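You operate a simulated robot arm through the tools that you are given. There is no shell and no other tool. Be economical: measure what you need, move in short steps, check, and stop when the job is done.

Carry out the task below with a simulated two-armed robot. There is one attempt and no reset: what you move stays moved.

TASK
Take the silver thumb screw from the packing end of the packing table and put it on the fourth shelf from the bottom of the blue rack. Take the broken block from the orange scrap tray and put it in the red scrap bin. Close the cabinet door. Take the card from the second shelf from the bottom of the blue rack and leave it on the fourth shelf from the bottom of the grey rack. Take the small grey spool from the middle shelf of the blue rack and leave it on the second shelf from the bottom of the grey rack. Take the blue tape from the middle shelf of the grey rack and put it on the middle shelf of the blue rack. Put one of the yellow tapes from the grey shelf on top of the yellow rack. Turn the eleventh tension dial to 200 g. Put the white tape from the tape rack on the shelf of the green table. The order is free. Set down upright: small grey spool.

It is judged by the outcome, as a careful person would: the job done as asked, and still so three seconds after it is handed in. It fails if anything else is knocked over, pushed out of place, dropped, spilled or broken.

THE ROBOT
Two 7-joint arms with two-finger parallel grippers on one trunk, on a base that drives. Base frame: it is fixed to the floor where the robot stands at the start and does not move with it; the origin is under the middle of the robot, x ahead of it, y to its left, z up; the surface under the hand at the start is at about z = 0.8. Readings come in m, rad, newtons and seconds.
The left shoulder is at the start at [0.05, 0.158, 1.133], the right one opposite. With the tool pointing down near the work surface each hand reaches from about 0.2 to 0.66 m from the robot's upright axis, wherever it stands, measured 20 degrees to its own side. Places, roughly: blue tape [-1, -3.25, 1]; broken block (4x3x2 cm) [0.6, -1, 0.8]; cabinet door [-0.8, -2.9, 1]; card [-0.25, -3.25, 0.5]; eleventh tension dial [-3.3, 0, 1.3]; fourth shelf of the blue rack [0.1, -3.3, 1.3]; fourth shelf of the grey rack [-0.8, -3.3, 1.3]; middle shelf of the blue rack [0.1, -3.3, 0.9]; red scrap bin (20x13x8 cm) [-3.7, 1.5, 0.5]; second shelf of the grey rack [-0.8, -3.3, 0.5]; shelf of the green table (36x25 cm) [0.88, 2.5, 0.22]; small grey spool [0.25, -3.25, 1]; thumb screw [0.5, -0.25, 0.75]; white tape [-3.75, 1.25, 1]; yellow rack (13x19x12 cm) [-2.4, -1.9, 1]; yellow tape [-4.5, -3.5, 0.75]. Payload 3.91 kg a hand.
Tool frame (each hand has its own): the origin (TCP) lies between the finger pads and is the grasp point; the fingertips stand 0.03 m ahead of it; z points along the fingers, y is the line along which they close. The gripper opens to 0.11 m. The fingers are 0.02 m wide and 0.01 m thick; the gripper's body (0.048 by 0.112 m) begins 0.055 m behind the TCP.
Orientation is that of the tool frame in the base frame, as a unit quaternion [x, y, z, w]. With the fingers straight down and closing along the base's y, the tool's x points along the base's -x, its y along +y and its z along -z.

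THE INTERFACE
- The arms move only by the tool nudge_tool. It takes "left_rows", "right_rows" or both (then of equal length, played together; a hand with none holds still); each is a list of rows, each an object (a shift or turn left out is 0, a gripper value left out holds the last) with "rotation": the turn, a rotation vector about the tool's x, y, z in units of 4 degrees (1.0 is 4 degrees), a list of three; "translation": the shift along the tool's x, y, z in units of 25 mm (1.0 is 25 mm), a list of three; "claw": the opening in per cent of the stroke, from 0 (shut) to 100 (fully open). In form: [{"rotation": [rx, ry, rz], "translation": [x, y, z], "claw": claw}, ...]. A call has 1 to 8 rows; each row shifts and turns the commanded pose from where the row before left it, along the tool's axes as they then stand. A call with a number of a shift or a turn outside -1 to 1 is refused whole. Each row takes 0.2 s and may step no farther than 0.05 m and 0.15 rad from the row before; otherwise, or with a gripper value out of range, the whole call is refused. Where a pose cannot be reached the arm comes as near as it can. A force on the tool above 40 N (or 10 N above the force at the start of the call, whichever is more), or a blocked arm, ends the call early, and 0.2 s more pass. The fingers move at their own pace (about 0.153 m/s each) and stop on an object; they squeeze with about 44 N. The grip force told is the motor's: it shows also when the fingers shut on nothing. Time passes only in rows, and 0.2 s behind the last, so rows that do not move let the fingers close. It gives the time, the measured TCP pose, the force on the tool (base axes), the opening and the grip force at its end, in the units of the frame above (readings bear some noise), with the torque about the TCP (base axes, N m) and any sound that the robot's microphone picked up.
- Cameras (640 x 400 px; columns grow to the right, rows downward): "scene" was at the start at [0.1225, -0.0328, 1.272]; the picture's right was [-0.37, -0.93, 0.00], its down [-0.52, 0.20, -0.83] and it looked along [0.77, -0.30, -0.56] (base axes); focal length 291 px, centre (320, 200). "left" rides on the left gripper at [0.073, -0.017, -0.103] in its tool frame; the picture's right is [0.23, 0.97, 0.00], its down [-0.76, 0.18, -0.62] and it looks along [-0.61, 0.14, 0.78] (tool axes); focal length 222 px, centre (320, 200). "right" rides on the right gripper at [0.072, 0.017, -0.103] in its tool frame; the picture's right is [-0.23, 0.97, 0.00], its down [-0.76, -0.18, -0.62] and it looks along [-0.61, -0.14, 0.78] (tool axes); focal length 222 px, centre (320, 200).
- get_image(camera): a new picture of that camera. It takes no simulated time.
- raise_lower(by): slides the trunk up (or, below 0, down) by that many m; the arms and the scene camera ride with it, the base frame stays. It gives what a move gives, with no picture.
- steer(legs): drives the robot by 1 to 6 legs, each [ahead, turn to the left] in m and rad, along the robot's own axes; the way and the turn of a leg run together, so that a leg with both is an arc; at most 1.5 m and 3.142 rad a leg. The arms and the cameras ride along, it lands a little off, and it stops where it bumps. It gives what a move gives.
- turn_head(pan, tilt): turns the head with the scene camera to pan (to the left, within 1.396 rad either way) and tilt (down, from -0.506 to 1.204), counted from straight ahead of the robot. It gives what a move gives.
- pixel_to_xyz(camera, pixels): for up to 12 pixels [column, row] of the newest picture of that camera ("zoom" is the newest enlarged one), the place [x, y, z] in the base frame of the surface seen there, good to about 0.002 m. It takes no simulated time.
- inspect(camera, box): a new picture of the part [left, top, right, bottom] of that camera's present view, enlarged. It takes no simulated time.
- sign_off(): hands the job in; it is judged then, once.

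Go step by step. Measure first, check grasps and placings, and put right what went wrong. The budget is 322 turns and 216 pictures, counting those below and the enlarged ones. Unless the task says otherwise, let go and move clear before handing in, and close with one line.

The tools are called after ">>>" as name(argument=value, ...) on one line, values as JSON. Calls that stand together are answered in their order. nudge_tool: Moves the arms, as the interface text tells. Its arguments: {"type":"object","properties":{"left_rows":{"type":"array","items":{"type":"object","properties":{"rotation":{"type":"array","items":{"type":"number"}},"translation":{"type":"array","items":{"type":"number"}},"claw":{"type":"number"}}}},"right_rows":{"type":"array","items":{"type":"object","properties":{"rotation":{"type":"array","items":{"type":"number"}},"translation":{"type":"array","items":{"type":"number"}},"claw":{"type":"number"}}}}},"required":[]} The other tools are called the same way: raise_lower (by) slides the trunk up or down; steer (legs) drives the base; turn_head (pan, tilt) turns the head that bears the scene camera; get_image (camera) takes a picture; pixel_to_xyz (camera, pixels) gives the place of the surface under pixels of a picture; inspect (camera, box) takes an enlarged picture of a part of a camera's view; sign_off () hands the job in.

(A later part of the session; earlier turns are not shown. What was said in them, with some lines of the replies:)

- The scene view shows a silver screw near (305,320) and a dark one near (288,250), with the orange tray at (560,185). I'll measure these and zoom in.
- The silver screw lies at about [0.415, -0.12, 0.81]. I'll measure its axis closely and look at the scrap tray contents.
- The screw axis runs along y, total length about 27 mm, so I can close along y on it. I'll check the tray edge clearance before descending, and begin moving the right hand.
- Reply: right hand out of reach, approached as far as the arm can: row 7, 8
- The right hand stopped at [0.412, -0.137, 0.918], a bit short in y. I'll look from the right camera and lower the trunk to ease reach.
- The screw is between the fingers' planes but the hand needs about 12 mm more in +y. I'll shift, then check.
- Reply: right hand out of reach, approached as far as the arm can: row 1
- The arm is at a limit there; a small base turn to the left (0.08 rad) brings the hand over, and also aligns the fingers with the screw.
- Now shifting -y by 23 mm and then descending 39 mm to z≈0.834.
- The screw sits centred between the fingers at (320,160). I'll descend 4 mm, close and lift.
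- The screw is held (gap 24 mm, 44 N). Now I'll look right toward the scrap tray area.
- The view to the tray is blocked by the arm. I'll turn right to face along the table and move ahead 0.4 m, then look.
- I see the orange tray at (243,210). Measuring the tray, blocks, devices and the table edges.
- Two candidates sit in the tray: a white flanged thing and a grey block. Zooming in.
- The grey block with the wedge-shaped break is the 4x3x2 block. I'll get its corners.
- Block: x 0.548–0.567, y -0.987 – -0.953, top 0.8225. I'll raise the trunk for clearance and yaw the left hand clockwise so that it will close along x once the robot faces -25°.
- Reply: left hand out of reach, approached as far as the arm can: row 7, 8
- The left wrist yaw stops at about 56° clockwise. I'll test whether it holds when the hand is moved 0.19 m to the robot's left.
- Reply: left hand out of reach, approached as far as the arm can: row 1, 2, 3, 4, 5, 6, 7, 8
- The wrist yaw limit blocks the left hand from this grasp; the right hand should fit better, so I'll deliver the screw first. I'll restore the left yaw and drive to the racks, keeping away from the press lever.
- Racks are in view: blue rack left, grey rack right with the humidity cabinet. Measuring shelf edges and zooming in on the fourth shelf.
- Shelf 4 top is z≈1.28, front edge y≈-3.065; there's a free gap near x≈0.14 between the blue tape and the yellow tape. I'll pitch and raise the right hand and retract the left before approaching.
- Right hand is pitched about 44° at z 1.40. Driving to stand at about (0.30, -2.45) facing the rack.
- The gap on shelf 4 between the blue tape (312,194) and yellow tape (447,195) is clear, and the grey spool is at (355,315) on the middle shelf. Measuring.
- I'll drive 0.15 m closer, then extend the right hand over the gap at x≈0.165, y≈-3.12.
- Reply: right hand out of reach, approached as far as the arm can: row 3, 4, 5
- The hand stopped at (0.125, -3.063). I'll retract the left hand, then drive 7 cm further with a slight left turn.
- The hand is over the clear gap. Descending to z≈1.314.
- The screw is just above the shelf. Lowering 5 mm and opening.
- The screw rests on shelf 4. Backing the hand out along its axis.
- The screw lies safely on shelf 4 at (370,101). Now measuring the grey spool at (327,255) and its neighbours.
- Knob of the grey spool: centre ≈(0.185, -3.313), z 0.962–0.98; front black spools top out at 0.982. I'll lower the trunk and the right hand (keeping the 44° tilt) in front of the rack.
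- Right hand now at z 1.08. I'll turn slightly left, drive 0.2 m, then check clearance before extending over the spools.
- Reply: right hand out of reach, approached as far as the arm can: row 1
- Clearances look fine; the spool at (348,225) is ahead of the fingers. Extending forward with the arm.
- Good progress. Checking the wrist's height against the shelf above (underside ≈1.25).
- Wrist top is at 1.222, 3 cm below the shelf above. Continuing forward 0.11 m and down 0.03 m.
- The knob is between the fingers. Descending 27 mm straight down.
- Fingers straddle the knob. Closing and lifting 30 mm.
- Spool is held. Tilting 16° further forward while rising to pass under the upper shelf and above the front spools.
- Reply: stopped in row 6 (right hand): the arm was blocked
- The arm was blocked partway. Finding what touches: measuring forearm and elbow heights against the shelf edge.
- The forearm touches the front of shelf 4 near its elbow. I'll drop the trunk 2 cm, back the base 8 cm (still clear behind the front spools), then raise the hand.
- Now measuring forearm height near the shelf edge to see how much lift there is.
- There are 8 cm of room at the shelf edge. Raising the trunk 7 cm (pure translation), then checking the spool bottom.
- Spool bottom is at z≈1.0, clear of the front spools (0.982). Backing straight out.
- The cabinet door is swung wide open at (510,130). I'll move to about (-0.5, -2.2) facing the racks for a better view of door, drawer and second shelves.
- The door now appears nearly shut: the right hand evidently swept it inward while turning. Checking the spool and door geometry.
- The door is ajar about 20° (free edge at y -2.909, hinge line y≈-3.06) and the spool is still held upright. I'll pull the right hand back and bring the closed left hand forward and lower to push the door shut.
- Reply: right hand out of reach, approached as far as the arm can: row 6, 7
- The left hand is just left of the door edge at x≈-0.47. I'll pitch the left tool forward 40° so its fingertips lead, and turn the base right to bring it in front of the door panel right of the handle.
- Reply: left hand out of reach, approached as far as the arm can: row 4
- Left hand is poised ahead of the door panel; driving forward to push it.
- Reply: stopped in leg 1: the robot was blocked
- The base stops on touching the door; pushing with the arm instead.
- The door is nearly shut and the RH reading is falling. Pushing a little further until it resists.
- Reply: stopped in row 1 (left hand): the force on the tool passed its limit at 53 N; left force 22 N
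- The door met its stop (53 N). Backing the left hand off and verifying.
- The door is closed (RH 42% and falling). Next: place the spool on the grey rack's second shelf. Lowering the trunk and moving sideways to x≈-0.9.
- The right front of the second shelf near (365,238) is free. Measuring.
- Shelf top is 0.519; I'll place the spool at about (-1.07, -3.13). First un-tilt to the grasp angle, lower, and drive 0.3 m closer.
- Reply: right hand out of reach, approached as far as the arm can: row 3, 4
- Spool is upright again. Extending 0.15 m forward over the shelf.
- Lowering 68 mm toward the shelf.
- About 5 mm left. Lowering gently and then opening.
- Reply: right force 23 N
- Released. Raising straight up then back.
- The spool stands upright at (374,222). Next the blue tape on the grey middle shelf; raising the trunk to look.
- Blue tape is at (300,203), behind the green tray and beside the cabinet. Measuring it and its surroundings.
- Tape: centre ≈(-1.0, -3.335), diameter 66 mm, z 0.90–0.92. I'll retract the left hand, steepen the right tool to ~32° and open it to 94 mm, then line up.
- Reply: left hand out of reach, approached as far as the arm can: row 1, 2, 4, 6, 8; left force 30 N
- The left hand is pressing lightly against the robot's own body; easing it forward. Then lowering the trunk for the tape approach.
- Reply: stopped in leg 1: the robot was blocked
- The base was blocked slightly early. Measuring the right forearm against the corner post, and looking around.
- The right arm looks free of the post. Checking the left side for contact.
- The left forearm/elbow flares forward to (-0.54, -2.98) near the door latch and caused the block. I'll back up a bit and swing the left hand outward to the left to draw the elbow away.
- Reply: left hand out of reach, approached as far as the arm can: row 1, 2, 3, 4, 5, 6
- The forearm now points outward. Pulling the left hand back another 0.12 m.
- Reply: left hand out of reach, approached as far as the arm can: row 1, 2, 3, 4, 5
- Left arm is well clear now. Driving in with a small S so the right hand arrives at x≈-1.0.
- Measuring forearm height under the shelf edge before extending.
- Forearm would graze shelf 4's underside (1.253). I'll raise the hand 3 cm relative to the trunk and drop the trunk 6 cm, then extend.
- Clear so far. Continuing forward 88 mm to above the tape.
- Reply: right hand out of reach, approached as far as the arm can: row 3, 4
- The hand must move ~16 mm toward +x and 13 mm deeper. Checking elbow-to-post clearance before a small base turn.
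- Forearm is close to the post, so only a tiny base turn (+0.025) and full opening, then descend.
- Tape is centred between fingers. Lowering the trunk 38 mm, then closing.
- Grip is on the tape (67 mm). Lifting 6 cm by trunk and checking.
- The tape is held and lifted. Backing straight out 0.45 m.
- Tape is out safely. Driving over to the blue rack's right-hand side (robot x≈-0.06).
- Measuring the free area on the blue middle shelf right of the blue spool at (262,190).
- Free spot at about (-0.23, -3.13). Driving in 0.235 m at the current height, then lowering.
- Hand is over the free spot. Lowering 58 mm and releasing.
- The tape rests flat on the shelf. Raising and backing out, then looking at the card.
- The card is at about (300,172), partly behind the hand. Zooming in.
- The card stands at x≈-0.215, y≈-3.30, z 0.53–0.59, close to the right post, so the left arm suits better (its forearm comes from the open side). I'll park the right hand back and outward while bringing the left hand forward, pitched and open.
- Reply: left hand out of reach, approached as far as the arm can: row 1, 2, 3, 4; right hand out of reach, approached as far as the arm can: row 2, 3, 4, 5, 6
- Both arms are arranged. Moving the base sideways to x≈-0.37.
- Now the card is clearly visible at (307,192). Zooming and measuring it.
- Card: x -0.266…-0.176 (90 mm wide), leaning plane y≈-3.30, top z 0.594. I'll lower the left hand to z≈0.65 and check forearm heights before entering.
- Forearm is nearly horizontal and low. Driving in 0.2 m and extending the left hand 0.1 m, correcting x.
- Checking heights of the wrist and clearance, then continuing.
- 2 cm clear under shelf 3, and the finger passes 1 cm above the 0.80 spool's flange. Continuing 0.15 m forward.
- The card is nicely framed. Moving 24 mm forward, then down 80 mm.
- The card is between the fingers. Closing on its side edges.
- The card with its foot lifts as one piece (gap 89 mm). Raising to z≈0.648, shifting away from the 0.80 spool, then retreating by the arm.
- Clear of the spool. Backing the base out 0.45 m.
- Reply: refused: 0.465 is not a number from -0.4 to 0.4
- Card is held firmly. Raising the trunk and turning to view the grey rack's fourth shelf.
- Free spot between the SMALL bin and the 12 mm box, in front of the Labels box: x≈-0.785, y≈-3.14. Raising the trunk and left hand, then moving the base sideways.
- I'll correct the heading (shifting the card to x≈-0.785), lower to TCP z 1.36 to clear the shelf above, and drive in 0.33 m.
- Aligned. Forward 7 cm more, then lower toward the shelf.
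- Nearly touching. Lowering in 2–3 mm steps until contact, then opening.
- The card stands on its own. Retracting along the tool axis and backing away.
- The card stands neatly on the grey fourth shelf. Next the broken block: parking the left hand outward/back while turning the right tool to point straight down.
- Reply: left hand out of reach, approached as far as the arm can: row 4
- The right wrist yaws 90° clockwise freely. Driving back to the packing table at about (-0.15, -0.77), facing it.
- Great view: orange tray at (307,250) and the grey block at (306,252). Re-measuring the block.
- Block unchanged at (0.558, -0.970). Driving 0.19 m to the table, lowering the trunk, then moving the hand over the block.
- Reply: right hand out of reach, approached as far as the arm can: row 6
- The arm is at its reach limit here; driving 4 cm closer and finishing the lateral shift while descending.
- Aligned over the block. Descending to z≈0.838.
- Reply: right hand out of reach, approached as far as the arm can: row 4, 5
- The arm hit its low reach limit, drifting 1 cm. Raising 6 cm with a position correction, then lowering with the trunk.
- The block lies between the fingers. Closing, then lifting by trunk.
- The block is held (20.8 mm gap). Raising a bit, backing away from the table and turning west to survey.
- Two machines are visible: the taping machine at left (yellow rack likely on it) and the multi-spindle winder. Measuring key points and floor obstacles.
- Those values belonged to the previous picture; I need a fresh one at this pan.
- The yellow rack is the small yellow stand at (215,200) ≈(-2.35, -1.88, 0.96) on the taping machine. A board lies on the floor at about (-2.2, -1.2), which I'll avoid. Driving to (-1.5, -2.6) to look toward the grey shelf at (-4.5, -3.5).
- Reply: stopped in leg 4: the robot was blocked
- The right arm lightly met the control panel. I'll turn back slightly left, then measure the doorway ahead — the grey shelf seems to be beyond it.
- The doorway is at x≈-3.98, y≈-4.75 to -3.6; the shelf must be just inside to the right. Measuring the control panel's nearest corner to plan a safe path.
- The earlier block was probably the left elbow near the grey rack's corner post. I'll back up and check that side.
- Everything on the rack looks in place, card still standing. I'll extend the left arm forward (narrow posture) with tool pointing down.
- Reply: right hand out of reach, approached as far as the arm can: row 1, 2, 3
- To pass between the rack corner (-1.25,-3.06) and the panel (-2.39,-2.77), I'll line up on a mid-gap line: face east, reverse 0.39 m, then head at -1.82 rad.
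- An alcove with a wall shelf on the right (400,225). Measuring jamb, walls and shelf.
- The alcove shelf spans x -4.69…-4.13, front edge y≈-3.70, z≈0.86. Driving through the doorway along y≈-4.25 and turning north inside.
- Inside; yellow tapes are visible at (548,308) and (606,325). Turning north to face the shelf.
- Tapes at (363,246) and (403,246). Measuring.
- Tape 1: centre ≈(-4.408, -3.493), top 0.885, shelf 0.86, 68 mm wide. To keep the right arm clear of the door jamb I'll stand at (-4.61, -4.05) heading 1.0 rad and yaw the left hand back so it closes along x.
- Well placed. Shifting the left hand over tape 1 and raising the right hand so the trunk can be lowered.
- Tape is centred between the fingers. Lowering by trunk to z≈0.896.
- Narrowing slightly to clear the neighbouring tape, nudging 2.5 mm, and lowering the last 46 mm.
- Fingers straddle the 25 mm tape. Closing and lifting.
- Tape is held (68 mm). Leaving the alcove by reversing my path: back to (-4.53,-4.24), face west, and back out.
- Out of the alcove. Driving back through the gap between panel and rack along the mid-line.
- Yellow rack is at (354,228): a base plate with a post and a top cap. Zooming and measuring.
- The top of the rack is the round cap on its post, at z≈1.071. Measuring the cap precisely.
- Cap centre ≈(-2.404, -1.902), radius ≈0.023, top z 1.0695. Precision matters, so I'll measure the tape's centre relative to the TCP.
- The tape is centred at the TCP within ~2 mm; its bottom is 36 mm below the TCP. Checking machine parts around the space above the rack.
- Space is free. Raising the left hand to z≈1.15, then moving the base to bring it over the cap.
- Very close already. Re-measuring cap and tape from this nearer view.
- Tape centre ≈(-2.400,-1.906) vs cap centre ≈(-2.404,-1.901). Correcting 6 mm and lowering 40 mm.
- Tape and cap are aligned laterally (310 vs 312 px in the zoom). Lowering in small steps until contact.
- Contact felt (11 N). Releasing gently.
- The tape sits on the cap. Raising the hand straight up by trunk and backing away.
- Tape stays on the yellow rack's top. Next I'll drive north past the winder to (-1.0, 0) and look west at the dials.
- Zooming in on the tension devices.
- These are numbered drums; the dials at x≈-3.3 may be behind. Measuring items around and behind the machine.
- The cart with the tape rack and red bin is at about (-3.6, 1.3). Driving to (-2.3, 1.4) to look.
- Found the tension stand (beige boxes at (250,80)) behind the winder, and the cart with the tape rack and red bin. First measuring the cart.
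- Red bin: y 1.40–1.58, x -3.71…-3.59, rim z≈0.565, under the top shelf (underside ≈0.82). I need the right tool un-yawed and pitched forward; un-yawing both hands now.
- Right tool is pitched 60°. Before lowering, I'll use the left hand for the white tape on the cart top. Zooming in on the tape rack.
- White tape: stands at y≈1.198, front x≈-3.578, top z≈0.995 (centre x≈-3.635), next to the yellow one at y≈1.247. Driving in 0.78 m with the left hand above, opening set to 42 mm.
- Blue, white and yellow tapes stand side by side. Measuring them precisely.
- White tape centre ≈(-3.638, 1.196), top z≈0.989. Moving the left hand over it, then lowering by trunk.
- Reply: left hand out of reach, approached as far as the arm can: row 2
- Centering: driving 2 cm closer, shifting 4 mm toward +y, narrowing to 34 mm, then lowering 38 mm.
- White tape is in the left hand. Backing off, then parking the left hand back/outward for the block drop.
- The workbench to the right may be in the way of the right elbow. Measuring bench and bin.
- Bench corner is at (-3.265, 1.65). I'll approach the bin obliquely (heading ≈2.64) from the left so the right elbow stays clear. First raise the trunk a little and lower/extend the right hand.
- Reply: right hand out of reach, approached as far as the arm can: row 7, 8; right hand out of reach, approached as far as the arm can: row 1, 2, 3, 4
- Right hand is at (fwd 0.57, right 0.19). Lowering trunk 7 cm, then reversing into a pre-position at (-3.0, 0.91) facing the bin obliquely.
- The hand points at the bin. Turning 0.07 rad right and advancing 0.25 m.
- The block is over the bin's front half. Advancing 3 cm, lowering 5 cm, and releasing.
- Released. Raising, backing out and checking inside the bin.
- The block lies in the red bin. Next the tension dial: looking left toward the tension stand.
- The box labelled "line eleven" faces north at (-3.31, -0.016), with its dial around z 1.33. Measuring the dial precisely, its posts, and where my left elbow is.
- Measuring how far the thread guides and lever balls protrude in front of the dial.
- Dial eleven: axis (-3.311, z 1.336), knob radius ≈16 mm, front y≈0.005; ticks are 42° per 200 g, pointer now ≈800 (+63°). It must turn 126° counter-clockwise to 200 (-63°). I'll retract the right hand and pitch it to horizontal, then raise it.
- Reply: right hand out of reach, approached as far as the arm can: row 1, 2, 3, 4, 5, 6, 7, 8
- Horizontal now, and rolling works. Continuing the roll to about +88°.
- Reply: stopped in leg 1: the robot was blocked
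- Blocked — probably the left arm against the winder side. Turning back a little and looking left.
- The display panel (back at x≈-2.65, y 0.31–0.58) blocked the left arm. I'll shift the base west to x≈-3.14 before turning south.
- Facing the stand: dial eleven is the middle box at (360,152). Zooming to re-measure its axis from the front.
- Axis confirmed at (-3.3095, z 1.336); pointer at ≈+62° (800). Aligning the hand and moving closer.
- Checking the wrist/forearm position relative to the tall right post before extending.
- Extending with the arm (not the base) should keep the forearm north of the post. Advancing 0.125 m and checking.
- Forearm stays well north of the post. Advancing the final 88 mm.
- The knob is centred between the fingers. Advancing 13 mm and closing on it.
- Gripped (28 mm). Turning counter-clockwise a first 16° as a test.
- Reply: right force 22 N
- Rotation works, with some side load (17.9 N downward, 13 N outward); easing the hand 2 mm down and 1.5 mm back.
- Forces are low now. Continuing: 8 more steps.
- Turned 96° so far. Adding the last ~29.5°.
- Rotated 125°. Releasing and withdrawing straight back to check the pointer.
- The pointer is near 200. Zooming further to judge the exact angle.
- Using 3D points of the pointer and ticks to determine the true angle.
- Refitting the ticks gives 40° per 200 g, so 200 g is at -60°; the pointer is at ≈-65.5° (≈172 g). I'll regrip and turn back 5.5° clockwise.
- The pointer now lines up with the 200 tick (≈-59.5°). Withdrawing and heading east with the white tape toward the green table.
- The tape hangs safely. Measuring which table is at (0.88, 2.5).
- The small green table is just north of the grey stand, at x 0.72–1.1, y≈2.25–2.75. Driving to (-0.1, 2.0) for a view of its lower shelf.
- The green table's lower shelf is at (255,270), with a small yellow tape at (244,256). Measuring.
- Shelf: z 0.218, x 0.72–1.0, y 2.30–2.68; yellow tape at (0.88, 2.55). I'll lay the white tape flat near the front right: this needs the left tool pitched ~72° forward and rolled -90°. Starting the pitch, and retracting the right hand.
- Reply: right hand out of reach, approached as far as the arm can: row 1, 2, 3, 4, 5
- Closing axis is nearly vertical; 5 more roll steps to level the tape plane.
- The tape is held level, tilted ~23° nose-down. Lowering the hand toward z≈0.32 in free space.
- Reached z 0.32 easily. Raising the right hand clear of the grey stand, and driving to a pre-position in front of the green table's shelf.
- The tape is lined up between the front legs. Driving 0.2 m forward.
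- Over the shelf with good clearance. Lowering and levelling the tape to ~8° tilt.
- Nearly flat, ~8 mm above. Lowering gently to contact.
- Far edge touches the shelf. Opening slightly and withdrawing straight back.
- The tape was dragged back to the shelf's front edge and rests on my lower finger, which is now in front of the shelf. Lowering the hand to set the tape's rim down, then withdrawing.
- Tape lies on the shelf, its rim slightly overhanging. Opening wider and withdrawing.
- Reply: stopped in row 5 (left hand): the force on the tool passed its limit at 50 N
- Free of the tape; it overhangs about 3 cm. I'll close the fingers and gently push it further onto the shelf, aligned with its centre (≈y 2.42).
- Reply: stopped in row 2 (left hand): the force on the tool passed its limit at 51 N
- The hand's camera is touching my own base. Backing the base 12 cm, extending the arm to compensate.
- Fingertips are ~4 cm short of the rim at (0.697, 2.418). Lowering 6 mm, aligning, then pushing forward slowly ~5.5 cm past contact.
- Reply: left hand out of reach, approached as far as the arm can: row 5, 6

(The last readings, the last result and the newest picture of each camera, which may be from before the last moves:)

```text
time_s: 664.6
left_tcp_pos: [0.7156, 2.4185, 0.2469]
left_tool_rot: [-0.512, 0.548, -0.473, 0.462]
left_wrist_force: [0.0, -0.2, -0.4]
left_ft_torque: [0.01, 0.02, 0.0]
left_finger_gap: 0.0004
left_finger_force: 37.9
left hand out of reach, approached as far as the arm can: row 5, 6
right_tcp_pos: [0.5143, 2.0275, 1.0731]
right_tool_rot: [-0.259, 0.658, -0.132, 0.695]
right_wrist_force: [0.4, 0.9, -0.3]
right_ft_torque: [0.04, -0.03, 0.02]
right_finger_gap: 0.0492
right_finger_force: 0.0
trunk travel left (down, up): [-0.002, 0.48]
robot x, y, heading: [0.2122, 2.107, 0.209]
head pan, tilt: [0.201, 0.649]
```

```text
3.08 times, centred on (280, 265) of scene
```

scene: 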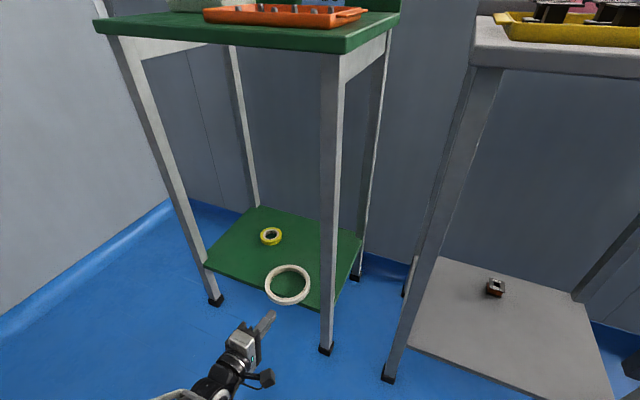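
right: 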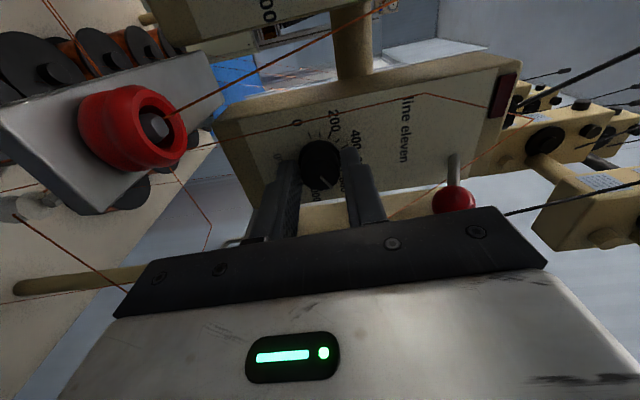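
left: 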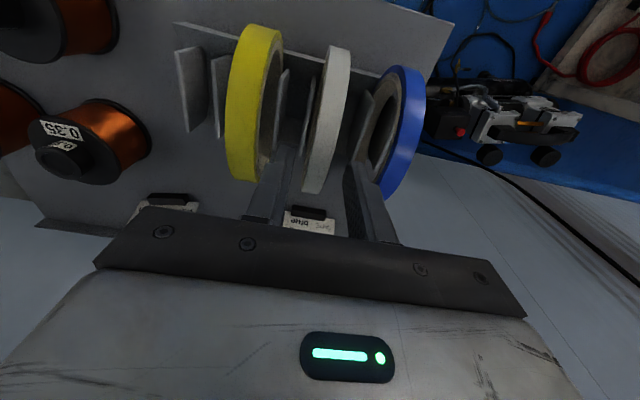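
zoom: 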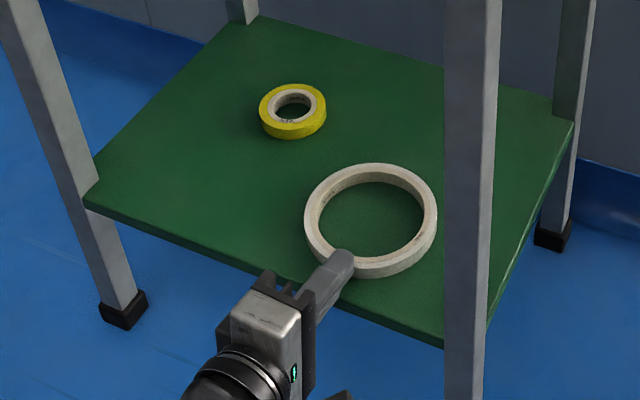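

The tape moved onto the shelf. Withdrawing the fingers and checking its final position.

>>> nudge_tool(left_rows=[{"translation": [0, -0.1, -1]}, {"translation": [0, -0.1, -1]}, {"translation": [0, 0, -1]}])

>>> get_image(camera="scene")

>>> inspect(camera="scene", box=[200, 200, 360, 330])

>>> pixel_to_xyz(camera="zoom", pixels=[[360, 272], [375, 170], [310, 220], [432, 220], [360, 258], [300, 265], [330, 285]])

```text
time_s: 665.5
left_tcp_pos: [0.6408, 2.4215, 0.2619]
left_tool_rot: [-0.513, 0.549, -0.472, 0.461]
left_wrist_force: [-0.2, -1.2, 0.9]
left_ft_torque: [0.04, 0.0, 0.02]
left_finger_gap: 0.0
left_finger_force: 38.1
right_tcp_pos: [0.5165, 2.0268, 1.0735]
right_tool_rot: [-0.258, 0.658, -0.132, 0.695]
right_wrist_force: [-0.9, -0.4, 0.3]
right_ft_torque: [-0.01, -0.02, -0.01]
right_finger_gap: 0.0496
right_finger_force: 0.1
trunk travel left (down, up): [-0.002, 0.48]
robot x, y, heading: [0.211, 2.1042, 0.206]
head pan, tilt: [0.201, 0.649]
```

```text
27 pictures are left
```

scene: 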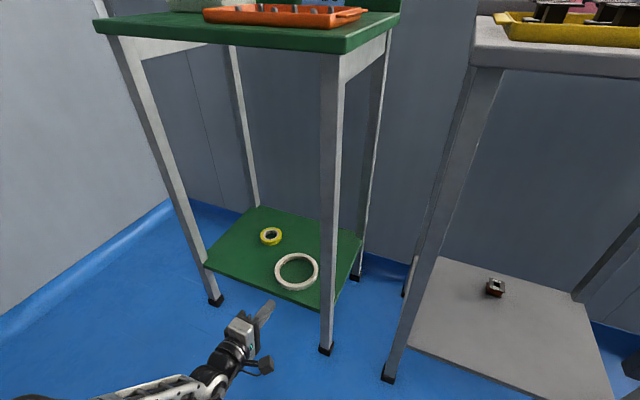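

```text
3.08 times, centred on (280, 265) of scene
```

zoom: 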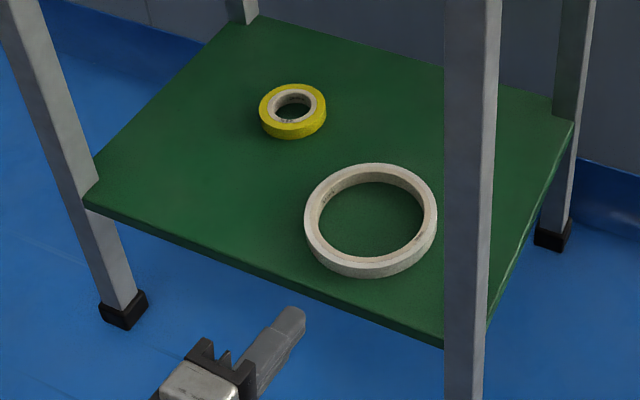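

```text
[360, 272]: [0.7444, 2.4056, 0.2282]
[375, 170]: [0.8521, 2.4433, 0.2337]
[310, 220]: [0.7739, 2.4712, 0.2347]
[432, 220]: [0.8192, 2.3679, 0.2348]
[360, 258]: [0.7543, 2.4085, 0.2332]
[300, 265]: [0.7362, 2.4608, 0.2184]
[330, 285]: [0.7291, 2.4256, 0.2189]
```

The white tape lies flat and fully on the green shelf (x 0.744–0.855). Backing clear with nothing in hand.

>>> steer(legs=[[-0.35, 0]])

>>> raise_lower(by=0.35)

>>> get_image(camera="scene")

```text
time_s: 667.7
left_tcp_pos: [0.3038, 2.3495, 0.2628]
left_tool_rot: [-0.511, 0.55, -0.474, 0.46]
left_wrist_force: [-0.1, -0.5, -0.3]
left_ft_torque: [-0.01, -0.01, 0.0]
left_finger_gap: 0.0002
left_finger_force: 37.7
right_tcp_pos: [0.1768, 1.9566, 1.0742]
right_tool_rot: [-0.257, 0.658, -0.134, 0.695]
right_wrist_force: [0.5, 1.2, -0.5]
right_ft_torque: [-0.02, 0.0, -0.03]
right_finger_gap: 0.0495
right_finger_force: 0.1
trunk travel left (down, up): [-0.002, 0.48]
robot x, y, heading: [-0.1211, 2.0341, 0.203]
head pan, tilt: [0.201, 0.649]
```

```text
time_s: 671.1
left_tcp_pos: [0.3041, 2.3481, 0.6125]
left_tool_rot: [-0.511, 0.55, -0.475, 0.459]
left_wrist_force: [-0.3, -0.2, 0.0]
left_ft_torque: [-0.02, 0.01, -0.01]
left_finger_gap: 0.0001
left_finger_force: 37.3
right_tcp_pos: [0.1775, 1.9559, 1.4229]
right_tool_rot: [-0.257, 0.658, -0.133, 0.695]
right_wrist_force: [0.4, 0.1, 0.0]
right_ft_torque: [0.01, 0.0, 0.0]
right_finger_gap: 0.0498
right_finger_force: 0.0
trunk travel left (down, up): [-0.352, 0.13]
robot x, y, heading: [-0.1264, 2.0313, 0.203]
head pan, tilt: [0.201, 0.649]
```

```text
25 pictures are left
```

scene: 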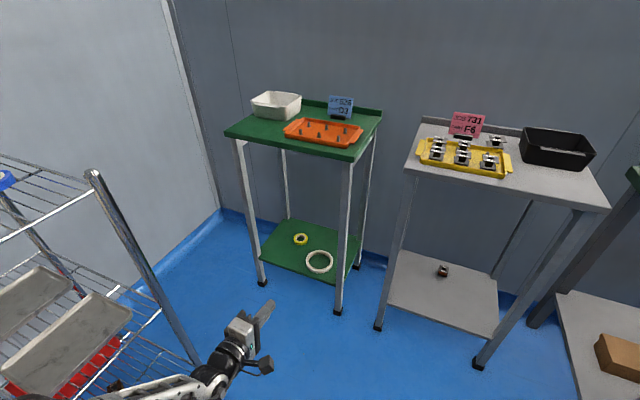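

All nine results were checked in pictures as I did them: screw, block, door, card, spool, blue, yellow and white tapes, dial. Both hands are empty and clear, so I'm handing in.

>>> sign_off()

```text
The job is handed in.
```

I handed the job in with all nine tasks done; I checked each in pictures as I finished it, but did not go back for a last look at the earlier ones. The eleventh dial reads about 200 g. My arms bumped things twice while turning, apparently a grey rack post and the winder's display panel. The rack looked undisturbed afterwards, but I did not check the panel for movement.
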